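You operate a simulated robot arm through the tools that you are given. There is no shell and no other tool. Be economical: measure what you need, move in short steps, check, and stop when the job is done.

The job below is to be done with a simulated two-armed robot. You get a single attempt, and the scene is never put back.

JOB
Pack the green and yellow tubes in the red box, then shut and bolt it.
Fine: hold the box still with one hand while you slide the bolt.

The check looks at the end state, three seconds after you hand in, the way a careful person would. Anything else that was tipped, shoved, dropped, spilled or broken makes it a failure.

ROBOT AND FRAMES
Two 7-joint arms with two-finger parallel grippers on one trunk, on a base that drives. Base frame: it is fixed to the floor where the robot stands at the start and does not move with it; the origin is under the middle of the robot, x ahead of it, y to its left, z up. Readings come in m, degrees, newtons and seconds.
The left shoulder is at the start at [0.06, 0.144, 0.926], the right one opposite. Places, roughly: bolt of the green box [0.5, 0.6, 0.3]; bolt of the red box [0.5, 0.5, 1]; inside of the red box [0.5, 0.5, 0.9]; painted wooden lid of the green box [0.6, 0.6, 0.4]; painted wooden lid of the red box [0.6, 0.5, 1.1]. Payload 1.57 kg a hand.
Tool frame (each hand has its own): the origin (TCP) lies between the finger pads and is the grasp point; the fingertips stand 0.03 m ahead of it; z points along the fingers, y is the line along which they close. Largest opening 0.11 m; finger width 0.024, thickness 0.012; the body of the gripper, 0.048 by 0.112 m, starts 0.078 m behind the TCP.
Orientation is that of the tool frame in the base frame, as [roll, pitch, yaw] about the fixed x, y, z axes, in that order (R = Rz(yaw) Ry(pitch) Rx(roll)). With the fingers straight down and closing along the base's y, the tool's x points along the base's -x, its y along +y and its z along -z.

CONTROLS
- The arms move only by the tool play_rows. It takes "left_motion", "right_motion" or both (then of equal length, played together; a hand with none holds still); each is a list of rows, each a list of 7 numbers: the turn, a rotation vector about the tool's x, y, z in degrees, then the shift along the tool's x, y, z in m, then the closure, from 0 (fully open) to 1 (shut). In form: [[wx, wy, wz, x, y, z, grip], ...]. A call has 1 to 12 rows; each row shifts and turns the commanded pose from where the row before left it, along the tool's axes as they then stand. Rows are played at 5 a second. More than 0.05 m and 8.6 degrees between two rows, or a gripper value outside its range, and nothing of the call is played. Where a pose cannot be reached the arm comes as near as it can. A force on the tool above 40 N (or 10 N above the force at the start of the call, whichever is more), or a blocked arm, ends the call early, and 0.2 s more pass. Each finger travels about 0.045 m/s and halts on what it meets, pressing with about 23 N; the grip force reading is that of the motor and also rises with nothing between the fingers. The clock runs only during rows and for 0.2 s after the last one: add rows that do not move to give the fingers time. It gives the time, the measured TCP pose, the force on the tool (base axes), the opening and the grip force at its end, in the units of the frame above (readings bear some noise), with the torque about the TCP (base axes, N m) and any sound that the robot's microphone picked up, and new pictures: "show" is both (left out), scene, wrist or none (wrist: the cameras of the hands that moved).
- Cameras (640 x 400 px; columns grow to the right, rows downward): "scene" is now at [0.0541, 0.0214, 1.5286]; the picture's right is [0.33, -0.94, 0.00], its down [-0.70, -0.24, -0.67] and it looks along [0.64, 0.22, -0.74] (base axes); focal length 261 px, centre (320, 200). "left" rides on the left gripper at [0.07, -0.016, -0.141] in its tool frame; the picture's right is [0.23, 0.97, 0.00], its down [-0.86, 0.20, -0.48] and it looks along [-0.47, 0.11, 0.88] (tool axes); focal length 222 px, centre (320, 200). "right" rides on the right gripper at [0.07, 0.016, -0.141] in its tool frame; the picture's right is [-0.23, 0.97, 0.00], its down [-0.86, -0.20, -0.48] and it looks along [-0.47, -0.11, 0.88] (tool axes); focal length 222 px, centre (320, 200). There is no depth. A picture from a camera that has moved, and an enlarged one, comes with that camera's place and axes in the base frame and with its lens. The place of the scene camera against the robot may be out by one fixed shift of up to 0.018 m in any direction.
- move_column(by): slides the trunk up (or, below 0, down) by that many m; the arms and the scene camera ride with it, the base frame stays. It gives what a move gives, with no picture.
- base_move(legs): drives the robot by 1 to 6 legs, each [ahead, left, turn to the left] in m, m and degrees, along the robot's own axes; the way and the turn of a leg run together, so that a leg with both is an arc; at most 1.5 m and 180 degrees a leg. The arms and the cameras ride along, it lands a little off, and it stops where it bumps. It gives what a move gives, and a new picture of the scene camera.
- turn_head(pan, tilt): turns the head with the scene camera to pan (to the left, within 86 degrees either way) and tilt (down, from -29 to 69), counted from straight ahead of the robot. It gives what a move gives, and a new picture of the scene camera.
- zoom(camera, box): a new picture of the part [left, top, right, bottom] of that camera's present view, enlarged. It takes no simulated time.
- hand_in(): hands the job in; it is judged then, once.

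Go step by step. Nothing tells you exact positions but the pictures and the camera data: compare them with the known pose of the tool, close in by small moves and look again before you grip or let go. The budget is 120 turns and 260 pictures, counting those below and the enlarged ones. Unless the task says otherwise, let go and move clear before handing in, and close with one line.

The tools are called after "Emit:" as a command line: name --argument value ..., lists and objects as JSON in quotes. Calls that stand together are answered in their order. play_rows: Moves the arms, as the interface text tells. Its arguments: {"type":"object","properties":{"left_motion":{"type":"array","items":{"type":"array","items":{"type":"number"}}},"right_motion":{"type":"array","items":{"type":"array","items":{"type":"number"}}},"show":{"type":"string","enum":["both","scene","wrist","none"]}},"required":[]} The other tools are called the same way: move_column (by) slides the trunk up or down; base_move (legs) drives the base; turn_head (pan, tilt) turns the head that bears the scene camera; zoom (camera, box) takes an enlarged picture of a part of a camera's view; hand_in () hands the job in.

At the start:

```text
time_s: 0.0
left_position: [0.3294, 0.4646, 0.9996]
left_tool_rot: [180.0, 0.1, 179.9]
left_force: [-0.1, 0.2, 0.4]
left_ft_torque: [0.01, 0.0, 0.02]
left_grip_width: 0.1099
left_grasp_force: 0.0
right_position: [0.3903, 0.0168, 0.9998]
right_tool_rot: [180.0, 0.1, -180.0]
right_force: [-0.2, -0.7, 0.0]
right_ft_torque: [0.0, -0.01, 0.02]
right_grip_width: 0.11
right_grasp_force: 0.0
trunk travel left (down, up): [-0.525, 0.065]
robot x, y, heading: [-0.0022, 0.0021, 0.3]
head pan, tilt: [19.2, 47.6]
```

scene: 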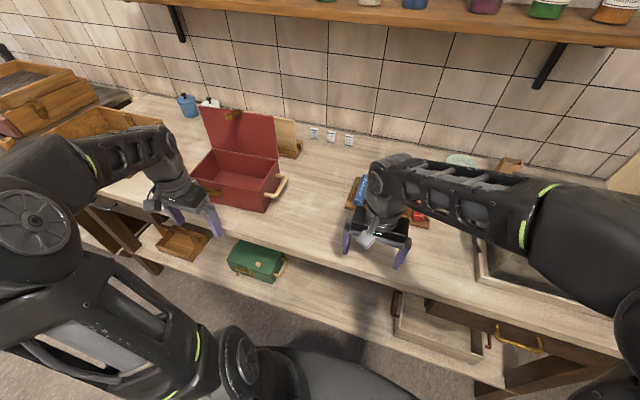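
right: 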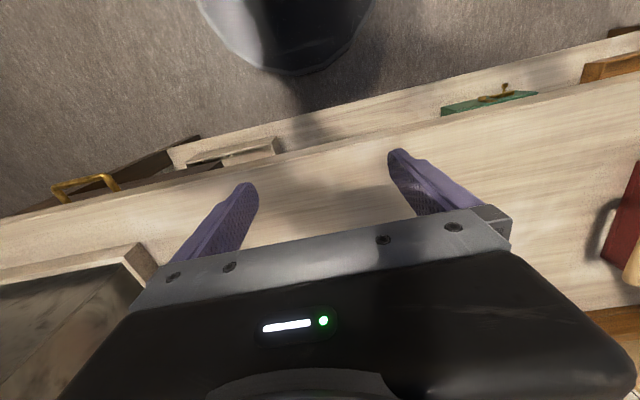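
left: 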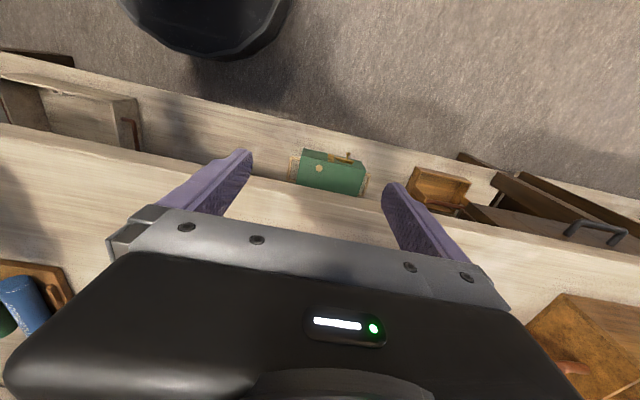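

The red box stands open on the upper counter, and the tubes seem to be in a tray beneath the right hand. I'll enlarge those parts first.

Emit:
zoom --camera "scene" --box '[160, 80, 320, 220]'

Emit:
zoom --camera "scene" --box '[320, 130, 560, 280]'

```text
2.86 times, centred on (240, 150) of scene
camera zoom: at [0.0541, 0.0214, 1.5286], right [0.33, -0.94, 0.0], down [-0.7, -0.24, -0.67], along [0.64, 0.22, -0.74], focal length 746 px, centre (549, 343)
```

zoom: 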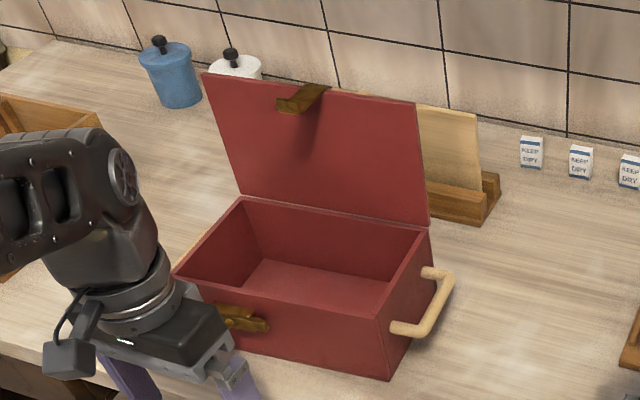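

```text
2.67 times, centred on (440, 205) of scene
camera zoom: at [0.0541, 0.0214, 1.5286], right [0.33, -0.94, 0.0], down [-0.7, -0.24, -0.67], along [0.64, 0.22, -0.74], focal length 697 px, centre (0, 187)
```

zoom: 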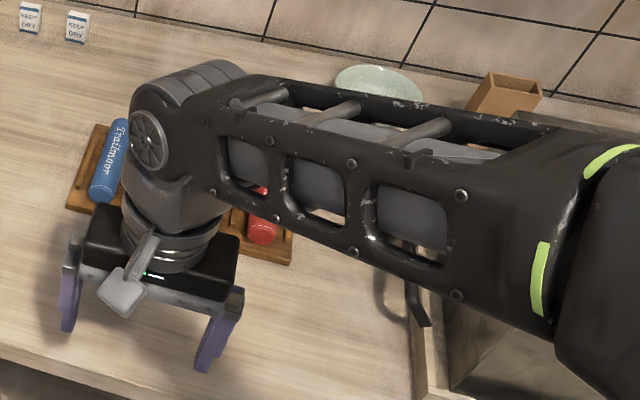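

The right arm hides the tray. I'll raise the hand and move it aside to see the tubes.

Emit:
play_rows --right_motion '[[0, 0, 0, 0, -0.03, -0.04, 0], [0, 0, 0, 0, -0.04, -0.04, 0], [0, 0, 0, 0.02, -0.04, -0.03, 0], [0, 0, 0, 0.03, -0.04, 0, 0], [0, 0, 0, 0.03, -0.04, 0, 0], [0, 0, 0, 0.03, -0.04, 0, 0], [0, 0, 0, 0, -0.04, 0, 0]]' --show "both"

```text
refused: row 2 steps farther than a row can; nothing moved
```

Emit:
play_rows --right_motion '[[0, 0, 0, 0, -0.03, -0.035, 0], [0, 0, 0, 0, -0.03, -0.035, 0], [0, 0, 0, 0.02, -0.03, -0.03, 0], [0, 0, 0, 0.025, -0.04, 0, 0], [0, 0, 0, 0.025, -0.04, 0, 0], [0, 0, 0, 0.025, -0.04, 0, 0], [0, 0, 0, 0, -0.04, 0, 0]]' --show "both"

```text
time_s: 1.6
left_position: [0.3314, 0.4627, 1.0006]
left_tool_rot: [-179.8, 0.1, -180.0]
left_force: [0.5, -0.3, -0.1]
left_ft_torque: [-0.02, 0.05, 0.02]
left_grip_width: 0.11
left_grasp_force: 0.0
right_position: [0.2949, -0.2347, 1.0985]
right_tool_rot: [180.0, 0.0, -179.9]
right_force: [0.0, 0.5, -0.2]
right_ft_torque: [0.01, 0.01, 0.03]
right_grip_width: 0.1101
right_grasp_force: 0.1
trunk travel left (down, up): [-0.525, 0.065]
robot x, y, heading: [-0.0015, -0.0006, -0.0]
head pan, tilt: [19.2, 47.6]
camera scene: at [0.0546, 0.0204, 1.5286], right [0.33, -0.94, 0.0], down [-0.7, -0.24, -0.67], along [0.64, 0.22, -0.74], focal length 261 px, centre (320, 200)
camera right: at [0.2256, -0.2173, 1.2396], right [0.22, 0.97, 0.0], down [0.86, -0.2, 0.48], along [0.47, -0.11, -0.88], focal length 222 px, centre (320, 200)
```

scene: 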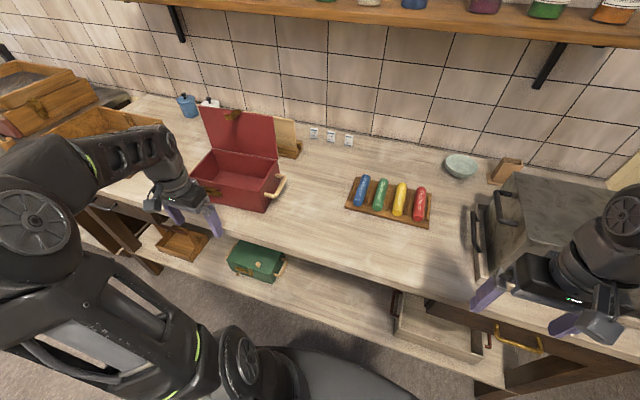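
right: 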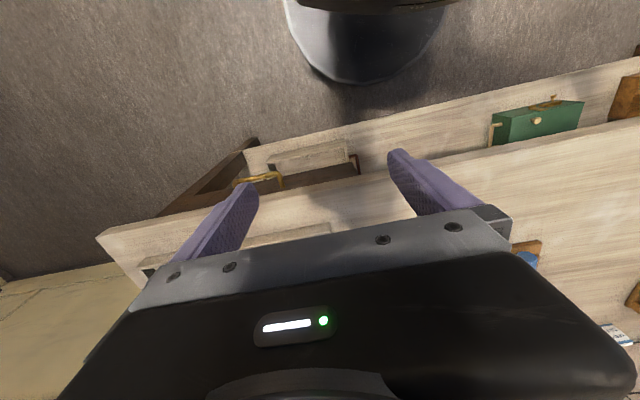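

Emit:
zoom --camera "scene" --box '[330, 160, 450, 235]'

Emit:
zoom --camera "scene" --box '[140, 90, 330, 210]'

```text
5.33 times, centred on (390, 198) of scene
camera zoom: at [0.0546, 0.0204, 1.5286], right [0.33, -0.94, 0.0], down [-0.7, -0.24, -0.67], along [0.64, 0.22, -0.74], focal length 1393 px, centre (-53, 213)
```

zoom: 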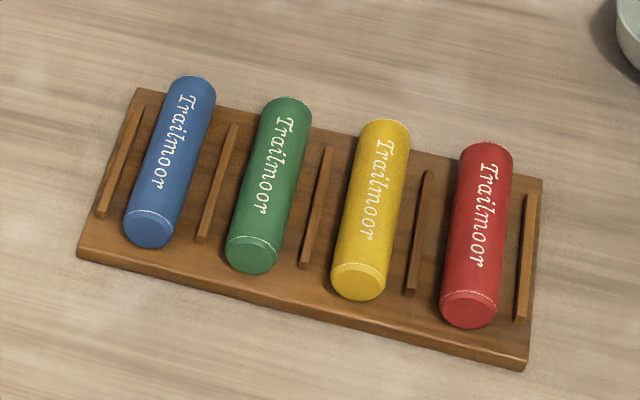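

```text
3.33 times, centred on (235, 150) of scene
camera zoom: at [0.0546, 0.0204, 1.5286], right [0.33, -0.94, 0.0], down [-0.7, -0.24, -0.67], along [0.64, 0.22, -0.74], focal length 871 px, centre (603, 367)
```

zoom: 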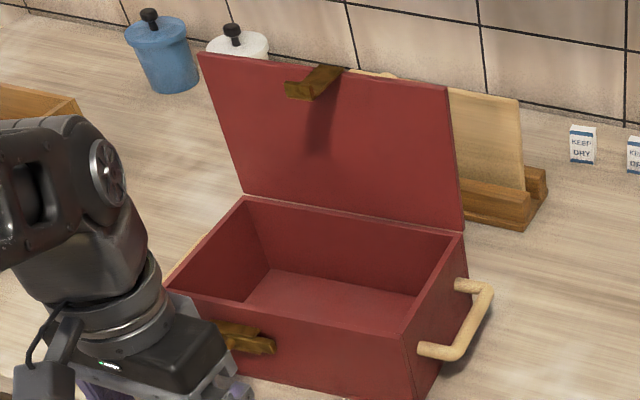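

The tray holds blue, green, yellow and red tubes. I'll clear the left hand from in front of the box and look with the head from another place to measure heights.

Emit:
play_rows --left_motion '[[0, 0, 0, 0.01, 0.0, -0.04, 0], [0, 0, 0, 0.02, 0.0, -0.04, 0], [0, 0, 0, 0.02, 0.0, -0.04, 0], [0, 0, 0, 0.03, -0.02, -0.03, 0], [0, 0, 0, 0.01, -0.04, 0, 0], [0, 0, 0, 0, -0.04, 0, 0]]' --show "wrist"

Emit:
turn_head --pan 30 --tilt 45

```text
time_s: 3.0
left_position: [0.2716, 0.3499, 1.1168]
left_tool_rot: [-180.0, 0.1, -179.9]
left_force: [0.2, -1.0, 0.0]
left_ft_torque: [0.05, 0.02, 0.0]
left_grip_width: 0.1101
left_grasp_force: 0.1
left hand out of reach, approached as far as the arm can: row 4, 5, 6
right_position: [0.2956, -0.2347, 1.0998]
right_tool_rot: [180.0, 0.0, -180.0]
right_force: [0.0, 0.4, 0.3]
right_ft_torque: [0.03, -0.02, 0.0]
right_grip_width: 0.1101
right_grasp_force: 0.0
trunk travel left (down, up): [-0.525, 0.065]
robot x, y, heading: [-0.0012, -0.003, -0.0]
head pan, tilt: [19.2, 47.6]
camera left: at [0.2012, 0.333, 1.2578], right [-0.23, 0.97, 0.0], down [0.86, 0.2, 0.48], along [0.47, 0.11, -0.88], focal length 222 px, centre (320, 200)
```

left: 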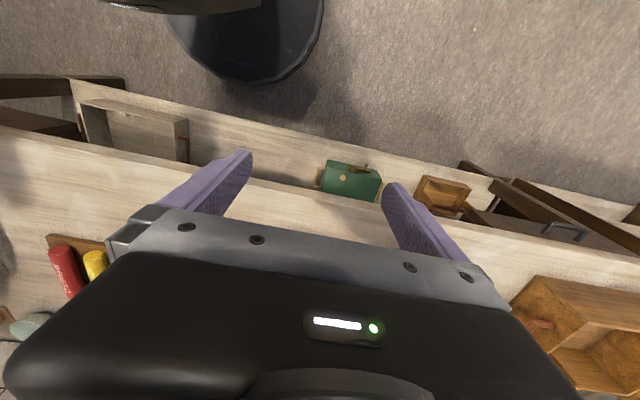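

```text
time_s: 3.7
left_position: [0.2704, 0.3508, 1.1153]
left_tool_rot: [-180.0, 0.0, -179.9]
left_force: [-0.5, 0.6, -0.1]
left_ft_torque: [0.0, 0.01, -0.01]
left_grip_width: 0.1099
left_grasp_force: 0.0
right_position: [0.2959, -0.2333, 1.0999]
right_tool_rot: [-180.0, 0.1, 180.0]
right_force: [-0.1, 0.3, 0.0]
right_ft_torque: [-0.04, 0.05, 0.0]
right_grip_width: 0.1099
right_grasp_force: 0.1
trunk travel left (down, up): [-0.525, 0.065]
robot x, y, heading: [0.0002, -0.0009, -0.1]
head pan, tilt: [30.0, 45.0]
camera scene: at [0.0498, 0.0358, 1.5322], right [0.5, -0.87, 0.0], down [-0.61, -0.35, -0.71], along [0.61, 0.35, -0.71], focal length 261 px, centre (320, 200)
```

scene: 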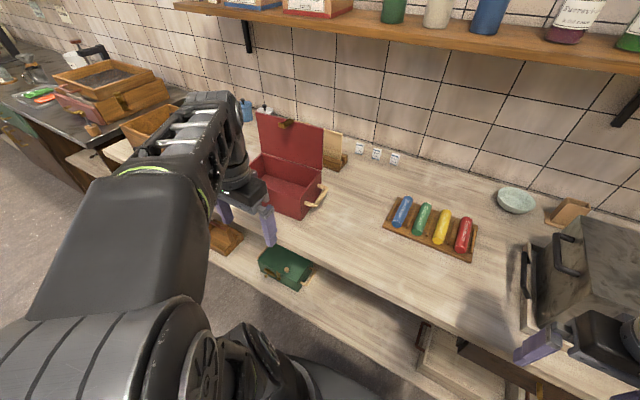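

The tubes are near x≈0.69, z≈0.9 and the counter is at about 0.87. I'll drive forward a little to bring them into reach.

Emit:
base_move --legs '[[0.12, 0, 0]]'

```text
time_s: 5.0
left_position: [0.3926, 0.3497, 1.1153]
left_tool_rot: [-180.0, -0.1, 179.9]
left_force: [0.2, -0.3, -0.1]
left_ft_torque: [-0.02, 0.03, 0.01]
left_grip_width: 0.1102
left_grasp_force: 0.1
right_position: [0.4174, -0.2346, 1.0983]
right_tool_rot: [180.0, 0.0, 179.9]
right_force: [0.5, -0.6, -0.3]
right_ft_torque: [0.01, 0.06, -0.01]
right_grip_width: 0.1098
right_grasp_force: 0.1
trunk travel left (down, up): [-0.525, 0.065]
robot x, y, heading: [0.119, -0.0004, -0.4]
head pan, tilt: [30.0, 45.0]
camera scene: at [0.1718, 0.0359, 1.5322], right [0.5, -0.87, 0.0], down [-0.61, -0.35, -0.71], along [0.61, 0.35, -0.71], focal length 261 px, centre (320, 200)
```

scene: 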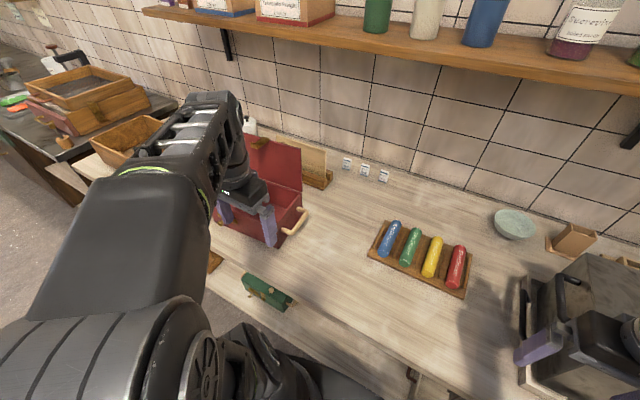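

The tubes lie along x, with green at about (0.695, 0.027) and yellow at about (0.69, −0.035). I'll bring the left hand toward green, staying high.

Emit:
play_rows --left_motion '[[0, 0, 0, 0, -0.045, 0, 0.2], [0, 0, 0, 0, -0.045, 0, 0.4], [0, 0, 0, 0, -0.045, 0, 0.5], [0, 0, 0, -0.02, -0.045, 0, 0.5], [0, 0, 0, -0.035, -0.035, 0, 0.5], [0, 0, 0, -0.04, -0.03, 0, 0.5], [0, 0, 0, -0.04, -0.03, 0.01, 0.5], [0, 0, 0, -0.04, -0.02, 0.01, 0.5], [0, 0, 0, -0.04, -0.02, 0.02, 0.5], [0, 0, 0, -0.03, -0.01, 0.02, 0.5]]' --show "both"

```text
refused: row 7 steps farther than a row can; nothing moved
```

Emit:
play_rows --left_motion '[[0, 0, 0, 0, -0.045, 0, 0.2], [0, 0, 0, 0, -0.045, 0, 0.4], [0, 0, 0, 0, -0.045, 0, 0.5], [0, 0, 0, -0.02, -0.045, 0, 0.5], [0, 0, 0, -0.035, -0.035, 0, 0.5], [0, 0, 0, -0.04, -0.03, 0, 0.5], [0, 0, 0, -0.04, -0.025, 0.01, 0.5], [0, 0, 0, -0.04, -0.02, 0.01, 0.5], [0, 0, 0, -0.04, -0.02, 0.01, 0.5], [0, 0, 0, -0.03, -0.01, 0.02, 0.5]]' --show "both"

```text
time_s: 7.2
left_position: [0.6469, 0.042, 1.0519]
left_tool_rot: [179.9, -0.1, 179.9]
left_force: [-0.8, -0.3, 0.8]
left_ft_torque: [-0.03, -0.02, -0.03]
left_grip_width: 0.0548
left_grasp_force: 0.1
left hand out of reach, approached as far as the arm can: row 1, 3
right_position: [0.4158, -0.233, 1.0985]
right_tool_rot: [-179.9, 0.0, -179.9]
right_force: [-0.1, 0.0, -0.4]
right_ft_torque: [-0.02, 0.02, 0.04]
right_grip_width: 0.1101
right_grasp_force: 0.0
trunk travel left (down, up): [-0.525, 0.065]
robot x, y, heading: [0.1202, -0.0005, -0.4]
head pan, tilt: [30.0, 45.0]
camera scene: at [0.1708, 0.0358, 1.5322], right [0.5, -0.87, 0.0], down [-0.61, -0.35, -0.71], along [0.61, 0.35, -0.71], focal length 261 px, centre (320, 200)
camera left: at [0.5762, 0.0256, 1.1933], right [-0.23, 0.97, 0.0], down [0.86, 0.2, 0.48], along [0.47, 0.11, -0.88], focal length 222 px, centre (320, 200)
```

scene: 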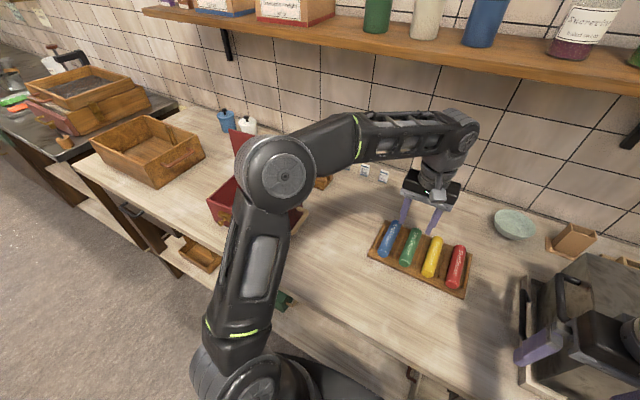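
left: 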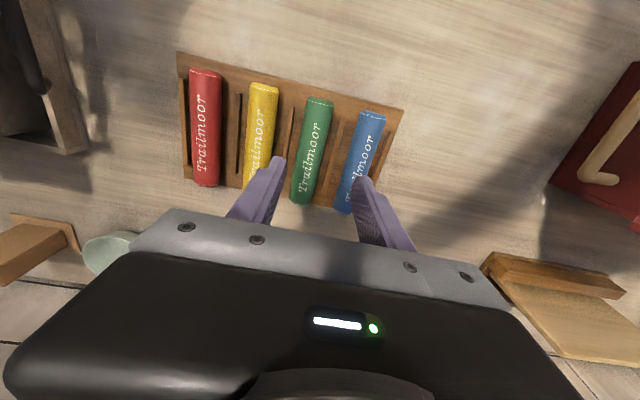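

The left hand hovers above the tray, and the wrist view puts the green tube's centre at about (0.67, 0.032). I'll close in and look again to fix the height.

Emit:
play_rows --left_motion '[[0, 0, 0, -0.023, -0.01, 0.02, 0.5], [0, 0, 0, 0, 0, 0.03, 0.5], [0, 0, 0, 0, 0, 0.02, 0.5], [0, 0, 0, 0, 0, 0, 0.5]]' --show "wrist"

```text
time_s: 8.2
left_position: [0.666, 0.0328, 0.9821]
left_tool_rot: [180.0, -0.1, 179.9]
left_force: [0.5, -0.8, 0.4]
left_ft_torque: [-0.01, -0.01, -0.02]
left_grip_width: 0.055
left_grasp_force: 0.0
right_position: [0.4135, -0.2337, 1.0989]
right_tool_rot: [180.0, 0.1, 180.0]
right_force: [-0.1, -0.1, -0.1]
right_ft_torque: [0.04, -0.01, -0.01]
right_grip_width: 0.1101
right_grasp_force: 0.1
trunk travel left (down, up): [-0.525, 0.065]
robot x, y, heading: [0.1207, -0.0001, -0.0]
head pan, tilt: [30.0, 45.0]
camera left: at [0.598, 0.0161, 1.1239], right [-0.23, 0.97, 0.0], down [0.86, 0.2, 0.48], along [0.47, 0.11, -0.88], focal length 222 px, centre (320, 200)
```

left: 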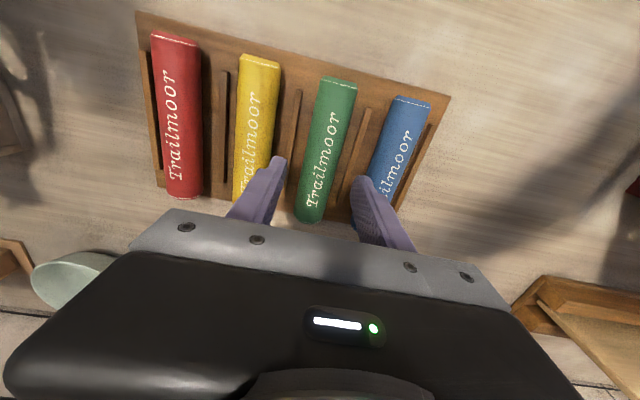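

The tube top is at about z≈0.93 and the fingers straddle green. I'll descend and grip.

Emit:
play_rows --left_motion '[[0, 0, -2.5, 0.006, 0, 0.015, 0.5], [0, 0, 0, 0, 0, 0.02, 0.5], [0, 0, 0, 0, 0, 0.012, 0.5], [0, 0, 0, 0, 0, 0, 0.5]]' --show "both"

```text
time_s: 8.9
left_position: [0.6623, 0.0306, 0.9507]
left_tool_rot: [-179.7, 0.5, -177.5]
left_force: [-16.0, 1.5, 19.6]
left_ft_torque: [0.69, 0.72, 0.36]
left_grip_width: 0.057
left_grasp_force: 1.5
right_position: [0.4146, -0.2337, 1.0996]
right_tool_rot: [180.0, 0.1, 180.0]
right_force: [0.9, 0.7, -0.2]
right_ft_torque: [0.03, 0.02, -0.01]
right_grip_width: 0.11
right_grasp_force: 0.0
trunk travel left (down, up): [-0.525, 0.065]
robot x, y, heading: [0.1208, 0.0013, 0.1]
head pan, tilt: [30.0, 45.0]
stopped in row 3 (left hand): the force on the tool passed its limit (the readings are from after the stop); the commanded pose is now the measured one
camera scene: at [0.1676, 0.0357, 1.5326], right [0.5, -0.87, 0.0], down [-0.61, -0.35, -0.71], along [0.61, 0.35, -0.71], focal length 261 px, centre (320, 200)
camera left: at [0.5921, 0.0121, 1.0919], right [-0.27, 0.96, -0.01], down [0.84, 0.24, 0.48], along [0.47, 0.13, -0.88], focal length 222 px, centre (320, 200)
```

scene: 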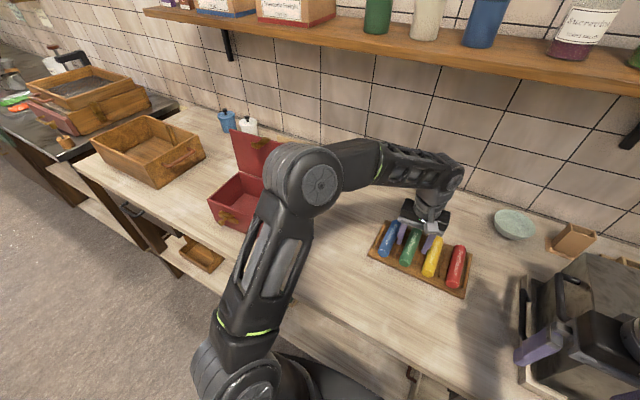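
left: 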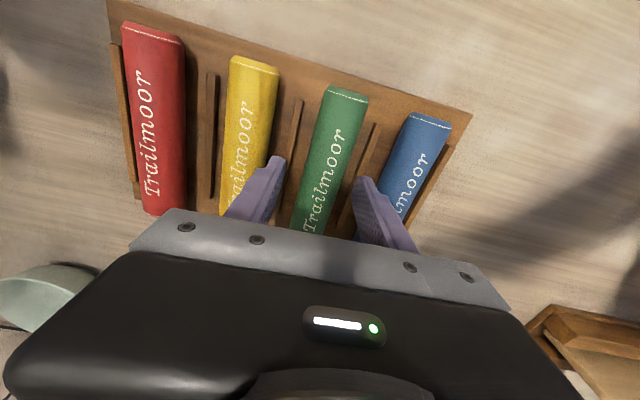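

The fingers touched something at tip height 0.92, probably a neighbouring tube because the opening was too wide. I'll lift, narrow the opening and check.

Emit:
play_rows --left_motion '[[0, 0, 0, 0, 0, -0.02, 0.5], [0, 0, 0, 0, 0, -0.01, 0.62], [0, 0, 0, 0, 0, 0, 0.62]]' --show "none"

Emit:
zoom --camera "left" --box '[120, 0, 480, 225]'

Emit:
zoom --camera "scene" --box '[350, 190, 490, 300]'

```text
time_s: 9.7
left_position: [0.665, 0.0319, 0.9757]
left_tool_rot: [-179.8, 0.6, -177.5]
left_force: [-1.2, 0.6, 0.0]
left_ft_torque: [0.05, -0.02, -0.03]
left_grip_width: 0.0417
left_grasp_force: 0.0
right_position: [0.4157, -0.2328, 1.0989]
right_tool_rot: [180.0, 0.0, -180.0]
right_force: [-0.8, 0.4, -0.2]
right_ft_torque: [-0.02, 0.03, 0.01]
right_grip_width: 0.1101
right_grasp_force: 0.1
trunk travel left (down, up): [-0.525, 0.065]
robot x, y, heading: [0.1191, -0.0013, -0.0]
head pan, tilt: [30.0, 45.0]
```

```text
1.78 times, centred on (300, 112) of left
camera zoom: at [0.594, 0.013, 1.1183], right [-0.27, 0.96, -0.01], down [0.84, 0.24, 0.49], along [0.47, 0.13, -0.87], focal length 395 px, centre (356, 356)
```

zoom: 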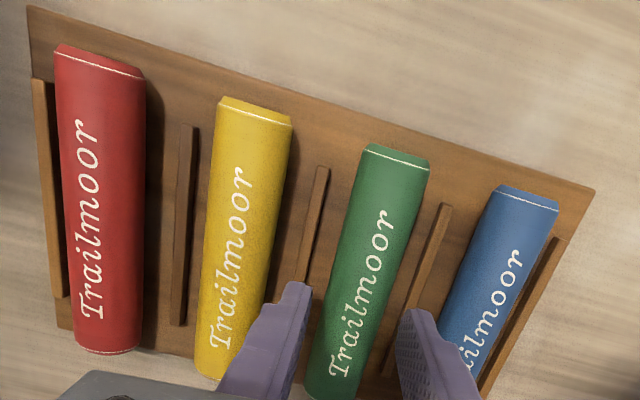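

```text
3.64 times, centred on (420, 245) of scene
camera zoom: at [0.1699, 0.0359, 1.5322], right [0.5, -0.87, 0.0], down [-0.61, -0.35, -0.71], along [0.61, 0.35, -0.71], focal length 950 px, centre (-44, 36)
```

zoom: 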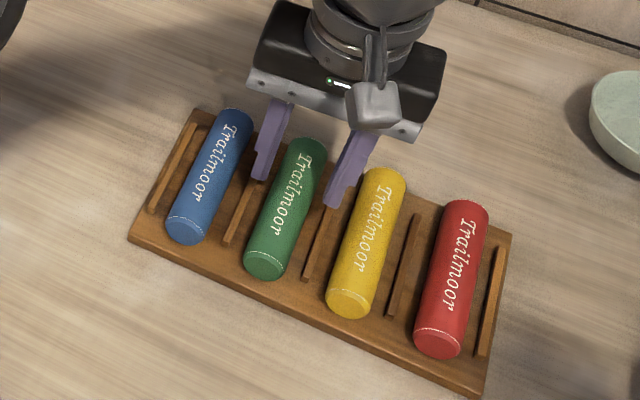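

Nothing looks disturbed. The fingers probably met the low dividers, so I'll grip just above that height.

Emit:
play_rows --left_motion '[[0, 0, 0, 0.006, 0, 0.015, 0.62], [0, 0, 0, 0, 0, 0.009, 0.62], [0, 0, 0, 0, 0, 0, 1], [0, 0, 0, 0, 0, 0, 1], [0, 0, 0, 0, 0, 0, 1]]' --show "wrist"

```text
time_s: 10.9
left_position: [0.659, 0.0323, 0.9543]
left_tool_rot: [-179.8, 0.5, -177.6]
left_force: [0.4, -0.4, 0.0]
left_ft_torque: [0.02, 0.0, 0.19]
left_grip_width: 0.0274
left_grasp_force: 23.2
right_position: [0.415, -0.2336, 1.0987]
right_tool_rot: [180.0, 0.0, -180.0]
right_force: [-0.6, 0.5, -0.3]
right_ft_torque: [0.0, 0.0, 0.0]
right_grip_width: 0.11
right_grasp_force: 0.0
trunk travel left (down, up): [-0.525, 0.065]
robot x, y, heading: [0.1201, 0.0017, -0.3]
head pan, tilt: [30.0, 45.0]
camera left: at [0.5885, 0.0128, 1.0948], right [-0.27, 0.96, -0.01], down [0.84, 0.24, 0.49], along [0.47, 0.13, -0.87], focal length 222 px, centre (320, 200)
```

left: 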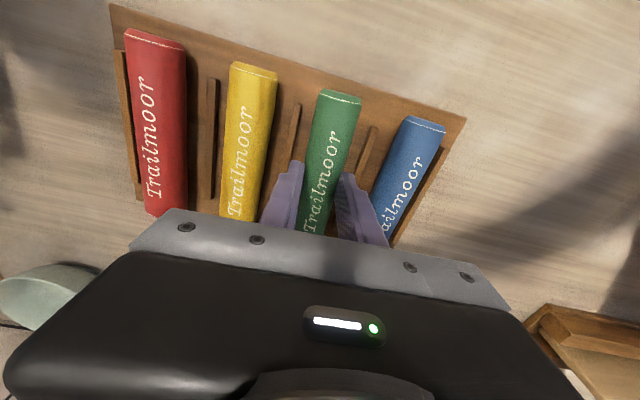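

Green is gripped at a width of 27 mm. I'll lift it straight up.

Emit:
play_rows --left_motion '[[0, 0, 0, 0, 0, -0.01, 1], [0, 0, 0, 0, 0, -0.02, 1], [0, 0, 0, 0, 0, -0.03, 1], [0, 0, 0, 0, 0, -0.04, 1], [0, 0, 0, 0, 0, -0.04, 1]]' --show "both"

```text
time_s: 12.1
left_position: [0.6573, 0.0323, 1.0736]
left_tool_rot: [-179.8, 0.6, -177.6]
left_force: [0.2, -0.2, -0.3]
left_ft_torque: [0.04, -0.01, -0.01]
left_grip_width: 0.0
left_grasp_force: 21.2
left hand out of reach, approached as far as the arm can: row 5
right_position: [0.4154, -0.2339, 1.099]
right_tool_rot: [-179.9, 0.1, -180.0]
right_force: [0.4, 0.3, 0.2]
right_ft_torque: [-0.02, 0.03, 0.0]
right_grip_width: 0.1101
right_grasp_force: 0.0
trunk travel left (down, up): [-0.525, 0.065]
robot x, y, heading: [0.1163, -0.0014, 0.1]
head pan, tilt: [30.0, 45.0]
camera scene: at [0.1701, 0.0358, 1.5322], right [0.5, -0.87, 0.0], down [-0.61, -0.35, -0.71], along [0.61, 0.35, -0.71], focal length 261 px, centre (320, 200)
camera left: at [0.5872, 0.0129, 1.2155], right [-0.27, 0.96, -0.01], down [0.84, 0.24, 0.49], along [0.47, 0.13, -0.87], focal length 222 px, centre (320, 200)
```

scene: 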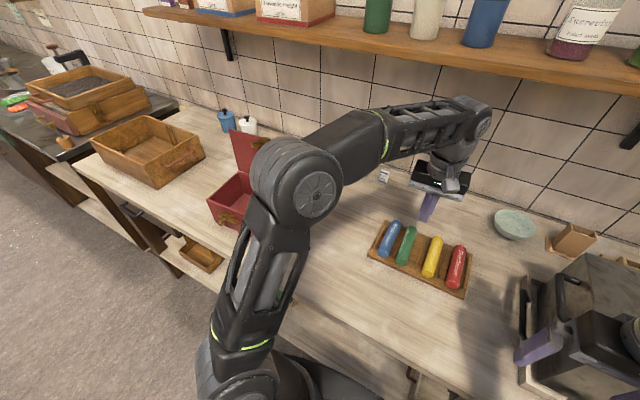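
left: 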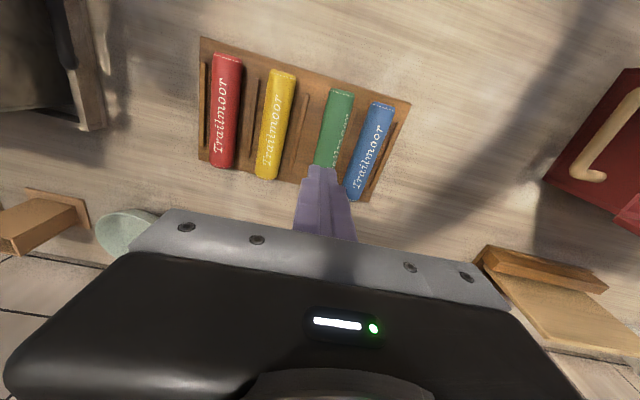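

The tube slipped out because I gripped above its centre. I'll look at how it lies now.

Emit:
zoom --camera "left" --box '[180, 30, 430, 210]'

Emit:
zoom --camera "scene" --box '[360, 205, 480, 300]'

```text
2.22 times, centred on (305, 120) of left
camera zoom: at [0.5872, 0.0129, 1.2155], right [-0.27, 0.96, -0.01], down [0.84, 0.24, 0.49], along [0.47, 0.13, -0.87], focal length 494 px, centre (353, 378)
```

zoom: 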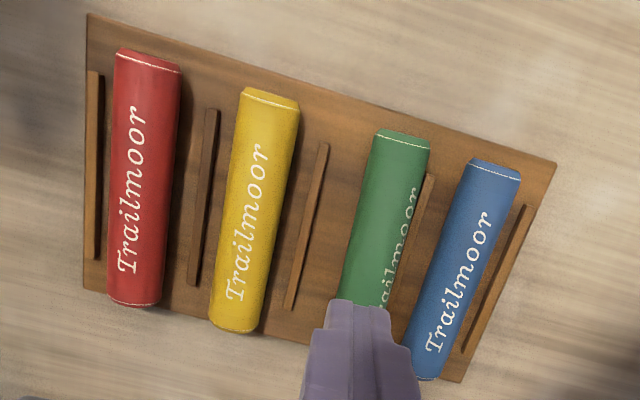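

```text
4.21 times, centred on (420, 252) of scene
camera zoom: at [0.1701, 0.0358, 1.5322], right [0.5, -0.87, 0.0], down [-0.61, -0.35, -0.71], along [0.61, 0.35, -0.71], focal length 1100 px, centre (-101, -21)
```

zoom: 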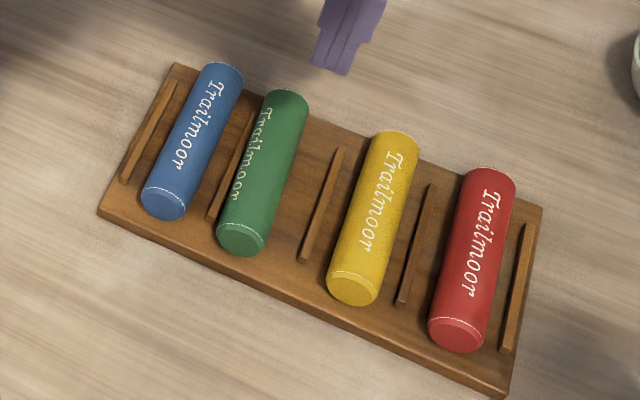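

Green only rolled against the divider and is still in its slot. I'll go back above it, close loosely so it centres, lower past the dividers and then grip below the tube's middle.

Emit:
play_rows --left_motion '[[0, 0, 0, -0.006, 0.007, 0.04, 0.8], [0, 0, 0, 0, 0, 0.04, 0.56], [0, 0, 0, 0, 0, 0.03, 0.56], [0, 0, 0, 0, 0, 0.009, 0.56], [0, 0, 0, 0, 0, 0, 0.56]]' --show "wrist"

Emit:
zoom --camera "left" --box '[180, 30, 460, 230]'

```text
time_s: 13.3
left_position: [0.6651, 0.0403, 0.954]
left_tool_rot: [-179.8, 0.5, -177.5]
left_force: [0.3, 0.0, 0.0]
left_ft_torque: [-0.03, 0.01, -0.02]
left_grip_width: 0.0483
left_grasp_force: 0.0
right_position: [0.4148, -0.2342, 1.098]
right_tool_rot: [180.0, 0.0, -179.9]
right_force: [0.1, 0.0, 0.2]
right_ft_torque: [0.0, 0.01, 0.03]
right_grip_width: 0.1103
right_grasp_force: 0.0
trunk travel left (down, up): [-0.525, 0.065]
robot x, y, heading: [0.1203, 0.0017, 0.1]
head pan, tilt: [30.0, 45.0]
camera left: at [0.594, 0.0198, 1.096], right [-0.27, 0.96, -0.01], down [0.84, 0.24, 0.49], along [0.47, 0.13, -0.87], focal length 222 px, centre (320, 200)
```

left: 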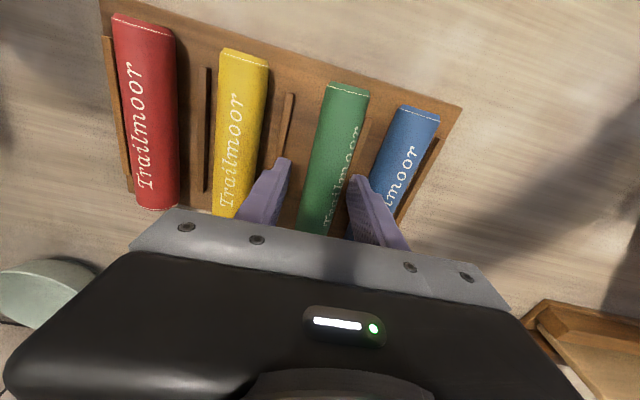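

```text
2.00 times, centred on (320, 130) of left
camera zoom: at [0.594, 0.0198, 1.096], right [-0.27, 0.96, -0.01], down [0.84, 0.24, 0.49], along [0.47, 0.13, -0.87], focal length 444 px, centre (320, 340)
```

zoom: 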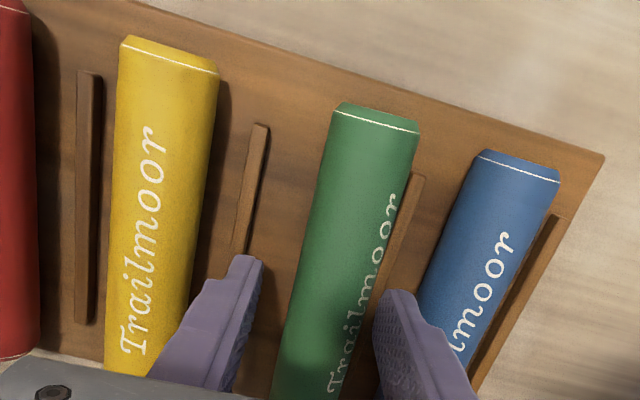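

The fingers straddle green. Next I'll narrow to about 36 mm while shifting the tube to mid-slot, lower, and then close.

Emit:
play_rows --left_motion '[[0, 0, 0, 0, -0.004, 0, 0.63], [0, 0, 0, 0, -0.003, 0, 0.67], [0, 0, 0, 0, 0, 0, 0.68], [0, 0, 0, 0, 0, 0.006, 0.68], [0, 0, 0, 0, 0, 0.006, 0.68], [0, 0, 0, 0, 0, 0, 0.68]]' --show "wrist"

```text
time_s: 14.6
left_position: [0.6647, 0.0313, 0.9508]
left_tool_rot: [-179.4, 1.2, -177.5]
left_force: [-10.6, 3.3, 19.4]
left_ft_torque: [0.62, 0.55, 0.29]
left_grip_width: 0.0374
left_grasp_force: 1.5
right_position: [0.4125, -0.2341, 1.0987]
right_tool_rot: [179.9, 0.2, -180.0]
right_force: [0.0, -0.6, -0.1]
right_ft_torque: [0.01, 0.0, 0.01]
right_grip_width: 0.1097
right_grasp_force: 0.0
trunk travel left (down, up): [-0.525, 0.065]
robot x, y, heading: [0.1226, 0.0006, -0.0]
head pan, tilt: [30.0, 45.0]
stopped in row 6 (left hand): the force on the tool passed its limit (the readings are from after the stop); the commanded pose is now the measured one
camera left: at [0.5927, 0.0123, 1.0912], right [-0.27, 0.96, -0.01], down [0.84, 0.24, 0.49], along [0.48, 0.12, -0.87], focal length 222 px, centre (320, 200)
```

left: 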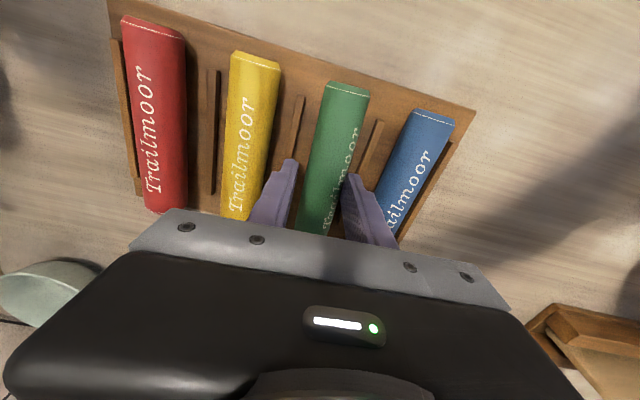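

Both times the left finger landed on the divider on its +y side. I'll lift slightly, shift 5 mm toward −y and try lowering again.

Emit:
play_rows --left_motion '[[-0.5, 0.7, 0, 0, 0, -0.006, 0.68], [0, 0, 0, 0, -0.0055, 0, 0.69], [0, 0, 0, 0, 0, 0.006, 0.69], [0, 0, 0, 0, 0, 0.006, 0.69], [0, 0, 0, 0, 0, 0.003, 0.69], [0, 0, 0, 0, 0, 0, 0.69]]' --show "wrist"

```text
time_s: 15.7
left_position: [0.6682, 0.0245, 0.949]
left_tool_rot: [-179.6, 1.1, -177.8]
left_force: [-9.1, 3.4, 18.3]
left_ft_torque: [-0.26, 0.5, -0.25]
left_grip_width: 0.0313
left_grasp_force: 0.1
right_position: [0.4131, -0.2345, 1.0994]
right_tool_rot: [179.9, 0.1, -180.0]
right_force: [-0.4, 0.8, 0.2]
right_ft_torque: [0.02, 0.03, 0.02]
right_grip_width: 0.1102
right_grasp_force: 0.2
trunk travel left (down, up): [-0.525, 0.065]
robot x, y, heading: [0.1196, -0.0005, -0.1]
head pan, tilt: [30.0, 45.0]
stopped in row 5 (left hand): the force on the tool passed its limit (the readings are from after the stop); the commanded pose is now the measured one
camera left: at [0.5959, 0.0049, 1.091], right [-0.27, 0.96, -0.01], down [0.84, 0.24, 0.49], along [0.48, 0.12, -0.87], focal length 222 px, centre (320, 200)
```

left: 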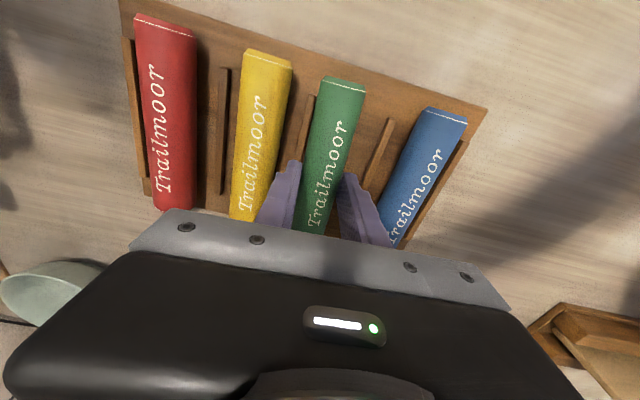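

Now the right finger meets the opposite divider, so the slot centre is at about y=0.028. I'll try there.

Emit:
play_rows --left_motion '[[-0.4, 0.9, 0, 0, 0, -0.004, 0.69], [0, 0, 0, 0.003, 0.0035, 0, 0.71], [0, 0, 0, 0, 0, 0.005, 0.71], [0, 0, 0, 0, 0, 0.004, 0.71], [0, 0, 0, 0, 0, 0.003, 0.71], [0, 0, 0, 0, 0, 0, 0.71]]' --show "wrist"

```text
time_s: 16.7
left_position: [0.6667, 0.0274, 0.9495]
left_tool_rot: [-179.6, 0.7, -177.6]
left_force: [-10.2, 5.6, 19.8]
left_ft_torque: [-0.29, 0.53, -0.32]
left_grip_width: 0.0308
left_grasp_force: 0.0
right_position: [0.4148, -0.2341, 1.1]
right_tool_rot: [179.9, 0.1, -180.0]
right_force: [0.0, 0.1, -1.0]
right_ft_torque: [-0.04, 0.0, 0.01]
right_grip_width: 0.1098
right_grasp_force: 0.1
trunk travel left (down, up): [-0.525, 0.065]
robot x, y, heading: [0.1186, -0.0036, 0.1]
head pan, tilt: [30.0, 45.0]
stopped in row 5 (left hand): the force on the tool passed its limit (the readings are from after the stop); the commanded pose is now the measured one
camera left: at [0.5959, 0.0076, 1.0912], right [-0.27, 0.96, -0.01], down [0.84, 0.24, 0.49], along [0.47, 0.12, -0.87], focal length 222 px, centre (320, 200)
```

left: 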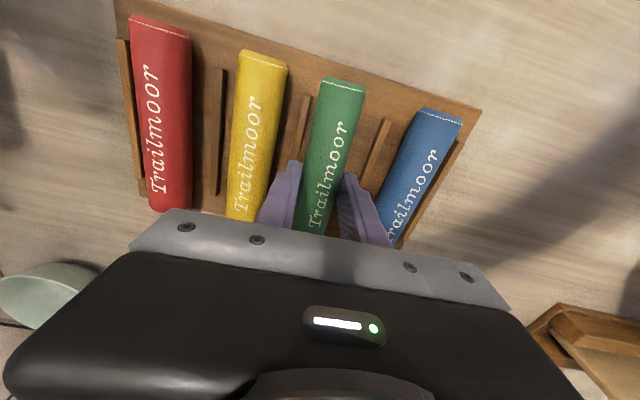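

Emit:
play_rows --left_motion '[[-0.4, 0.7, 0, 0, 0, -0.008, 0.71], [0, 0, 0, 0, 0, -0.02, 0.5], [0, 0, 0, 0.03, 0, 0, 0.5], [0, 0, 0, 0.025, 0, 0, 0.5], [0, 0, 0, 0, 0, 0, 0.5]]' --show "wrist"

Emit:
zoom --camera "left" --box '[200, 60, 440, 220]'

Emit:
zoom --camera "scene" --box '[360, 210, 480, 300]'

```text
time_s: 17.9
left_position: [0.6134, 0.0232, 0.9746]
left_tool_rot: [179.9, 0.0, -177.5]
left_force: [0.1, 0.2, -0.9]
left_ft_torque: [-0.02, -0.01, -0.02]
left_grip_width: 0.0551
left_grasp_force: 0.0
right_position: [0.4167, -0.2331, 1.099]
right_tool_rot: [-180.0, -0.1, -180.0]
right_force: [0.6, 0.5, 0.4]
right_ft_torque: [0.0, -0.01, 0.02]
right_grip_width: 0.1098
right_grasp_force: 0.0
trunk travel left (down, up): [-0.525, 0.065]
robot x, y, heading: [0.1239, -0.0021, -0.1]
head pan, tilt: [30.0, 45.0]
camera left: at [0.5442, 0.0036, 1.1174], right [-0.27, 0.96, 0.0], down [0.85, 0.24, 0.48], along [0.46, 0.13, -0.88], focal length 222 px, centre (320, 200)
```

left: 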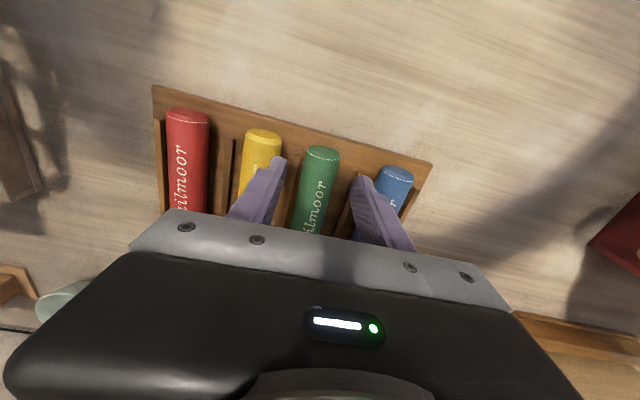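

```text
2.50 times, centred on (320, 140) of left
camera zoom: at [0.5442, 0.0036, 1.1174], right [-0.27, 0.96, 0.0], down [0.85, 0.24, 0.48], along [0.46, 0.13, -0.88], focal length 555 px, centre (320, 350)
```

zoom: 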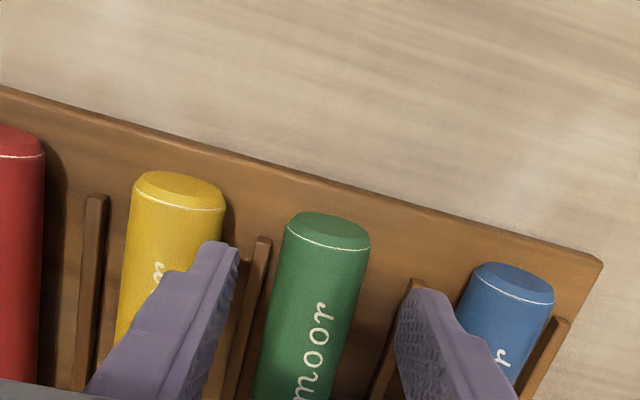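

```text
4.44 times, centred on (420, 255) of scene
camera zoom: at [0.1701, 0.0359, 1.5322], right [0.5, -0.87, 0.0], down [-0.61, -0.35, -0.71], along [0.61, 0.35, -0.71], focal length 1161 px, centre (-124, -44)
```

zoom: 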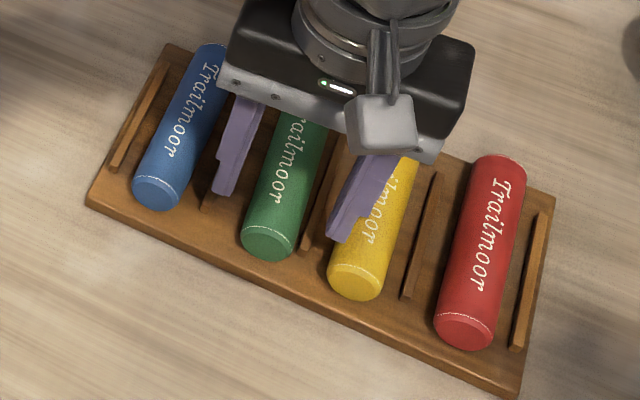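

The near ends of the tubes stick out about 18 mm beyond the dividers. I'll grip green at its near end, where the fingers can go low enough, then regrip at the middle later.

Emit:
play_rows --left_motion '[[0, 0, 0, 0.0145, 0.001, 0.005, 0.57], [0, 0, 0, 0, 0, 0.015, 0.57], [0, 0, 0, 0, 0, 0.01, 0.57], [0, 0, 0, 0, 0, 0.007, 0.57], [0, 0, 0, 0, 0, 0, 0.57]]' --show "wrist"

Emit:
zoom --camera "left" --box '[200, 60, 440, 220]'

Emit:
zoom --camera "scene" --box '[360, 210, 480, 300]'

```text
time_s: 18.9
left_position: [0.5993, 0.0222, 0.9493]
left_tool_rot: [-179.6, 0.6, -177.5]
left_force: [-13.7, 4.5, 22.4]
left_ft_torque: [-0.35, 0.17, -0.11]
left_grip_width: 0.0428
left_grasp_force: 0.2
right_position: [0.413, -0.2323, 1.1009]
right_tool_rot: [-179.9, 0.2, 180.0]
right_force: [0.2, 0.1, 0.7]
right_ft_torque: [-0.01, 0.04, 0.01]
right_grip_width: 0.11
right_grasp_force: 0.0
trunk travel left (down, up): [-0.525, 0.065]
robot x, y, heading: [0.1163, -0.0013, -0.2]
head pan, tilt: [30.0, 45.0]
stopped in row 4 (left hand): the force on the tool passed its limit (the readings are from after the stop); the commanded pose is now the measured one
camera left: at [0.528, 0.0036, 1.0911], right [-0.27, 0.96, -0.01], down [0.84, 0.24, 0.49], along [0.47, 0.12, -0.87], focal length 222 px, centre (320, 200)
```

left: 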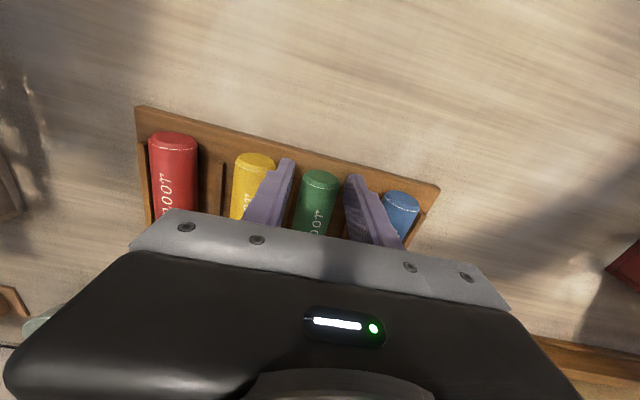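

```text
2.50 times, centred on (320, 140) of left
camera zoom: at [0.528, 0.0036, 1.0911], right [-0.27, 0.96, -0.01], down [0.84, 0.24, 0.49], along [0.47, 0.12, -0.87], focal length 555 px, centre (320, 350)
```

zoom: 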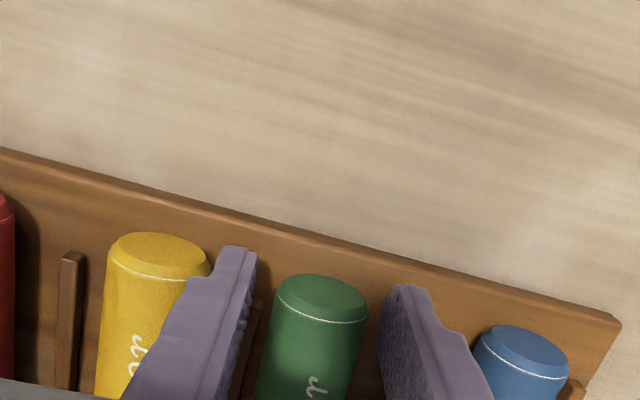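

```text
4.44 times, centred on (420, 255) of scene
camera zoom: at [0.1664, 0.0367, 1.5326], right [0.5, -0.87, 0.0], down [-0.61, -0.35, -0.71], along [0.61, 0.35, -0.71], focal length 1161 px, centre (-124, -44)
```

zoom: 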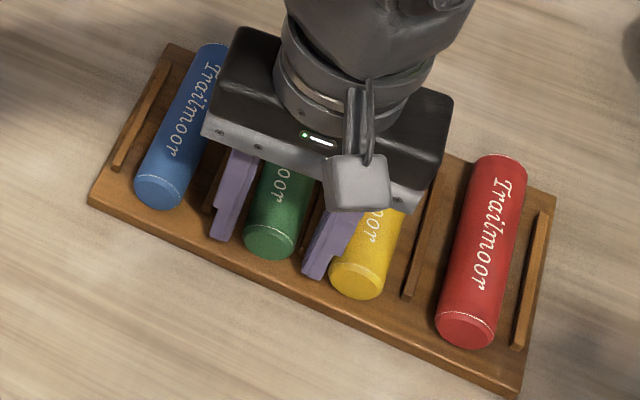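

The contact height is the same in front of the dividers, so the fingers may be touching the tray itself, which would put the tube centre near 0.934. I'll relieve the pressure, close here and lift only a little.

Emit:
play_rows --left_motion '[[-0.4, 0.6, 0, 0, 0, -0.003, 0.57], [0, 0, 0, 0, 0.002, 0, 0.8], [0, 0, 0, 0, 0, 0, 1], [0, 0, 0, 0, 0, 0, 1], [0, 0, 0, 0, 0, 0, 1]]' --show "none"

Emit:
zoom --camera "left" --box '[200, 60, 440, 220]'

Emit:
zoom --camera "scene" --box '[380, 215, 460, 275]'

```text
time_s: 20.1
left_position: [0.6027, 0.0238, 0.9505]
left_tool_rot: [-180.0, 0.1, -177.5]
left_force: [5.1, -4.7, 6.7]
left_ft_torque: [-0.24, -0.35, 0.0]
left_grip_width: 0.0301
left_grasp_force: 23.2
right_position: [0.4152, -0.2333, 1.099]
right_tool_rot: [180.0, 0.2, 179.9]
right_force: [0.0, 0.1, 0.6]
right_ft_torque: [-0.03, 0.0, 0.04]
right_grip_width: 0.1099
right_grasp_force: 0.0
trunk travel left (down, up): [-0.525, 0.065]
robot x, y, heading: [0.1186, 0.0005, -0.0]
head pan, tilt: [30.0, 45.0]
```

```text
2.50 times, centred on (320, 140) of left
camera zoom: at [0.5331, 0.0038, 1.092], right [-0.27, 0.96, 0.0], down [0.84, 0.24, 0.48], along [0.46, 0.13, -0.88], focal length 555 px, centre (320, 350)
```

zoom: 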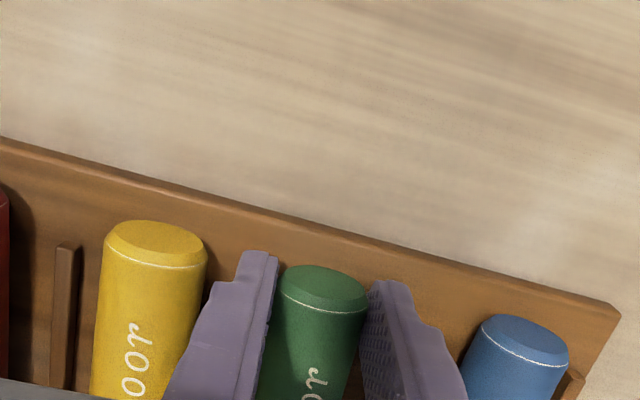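

```text
6.67 times, centred on (420, 245) of scene
camera zoom: at [0.1699, 0.0353, 1.5323], right [0.5, -0.87, 0.0], down [-0.61, -0.35, -0.71], along [0.61, 0.35, -0.71], focal length 1742 px, centre (-347, -100)
```

zoom: 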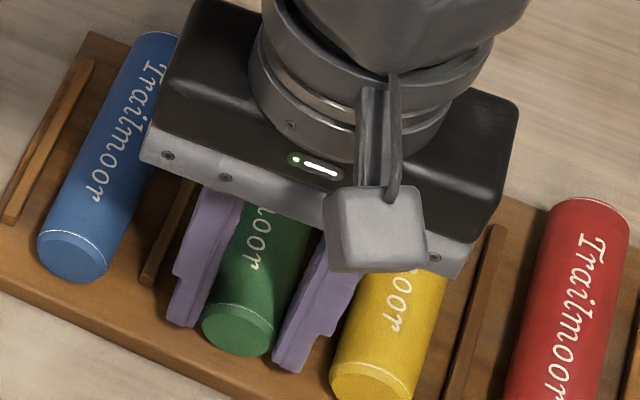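

Width is 30 mm. I'll lift 15 mm slowly and check the hold.

Emit:
play_rows --left_motion '[[0, 0, 0, 0, 0, -0.004, 1], [0, 0, 0, 0, 0, -0.005, 1], [0, 0, 0, 0, 0, -0.006, 1], [0, 0, 0, 0, 0, 0, 1]]' --show "wrist"

Emit:
zoom --camera "scene" --box '[380, 215, 460, 275]'

```text
time_s: 21.1
left_position: [0.6017, 0.0248, 0.9657]
left_tool_rot: [180.0, 0.0, -177.6]
left_force: [-0.2, -0.6, -0.9]
left_ft_torque: [0.01, 0.04, 0.03]
left_grip_width: 0.0299
left_grasp_force: 22.5
right_position: [0.4147, -0.2331, 1.0987]
right_tool_rot: [180.0, 0.1, -179.9]
right_force: [0.0, -1.2, -0.1]
right_ft_torque: [-0.01, 0.02, -0.01]
right_grip_width: 0.1099
right_grasp_force: 0.1
trunk travel left (down, up): [-0.525, 0.065]
robot x, y, heading: [0.1195, -0.003, -0.2]
head pan, tilt: [30.0, 45.0]
camera left: at [0.5325, 0.0046, 1.1071], right [-0.27, 0.96, 0.0], down [0.85, 0.23, 0.48], along [0.46, 0.13, -0.88], focal length 222 px, centre (320, 200)
```

left: 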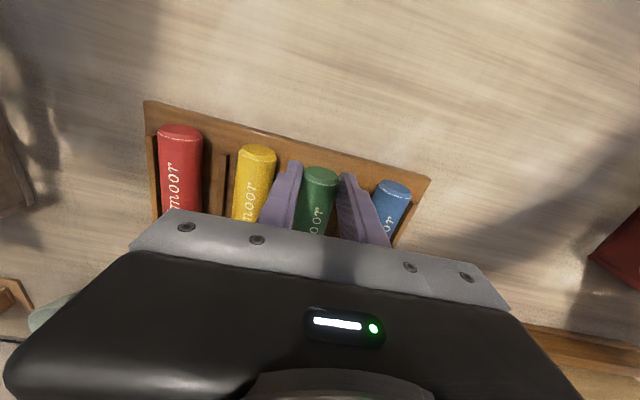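

```text
6.67 times, centred on (420, 245) of scene
camera zoom: at [0.1698, 0.0361, 1.5322], right [0.5, -0.87, 0.0], down [-0.61, -0.35, -0.71], along [0.61, 0.35, -0.71], focal length 1742 px, centre (-347, -100)
```

zoom: 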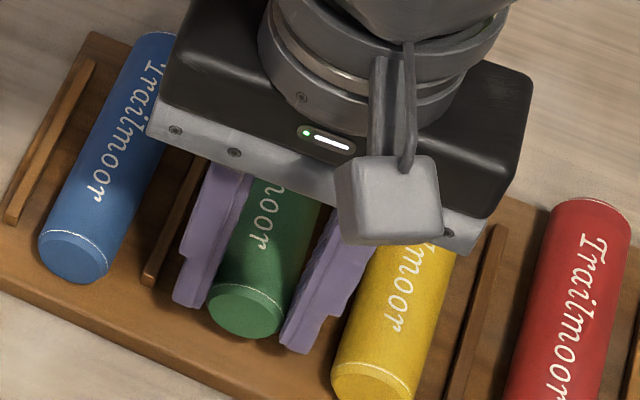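

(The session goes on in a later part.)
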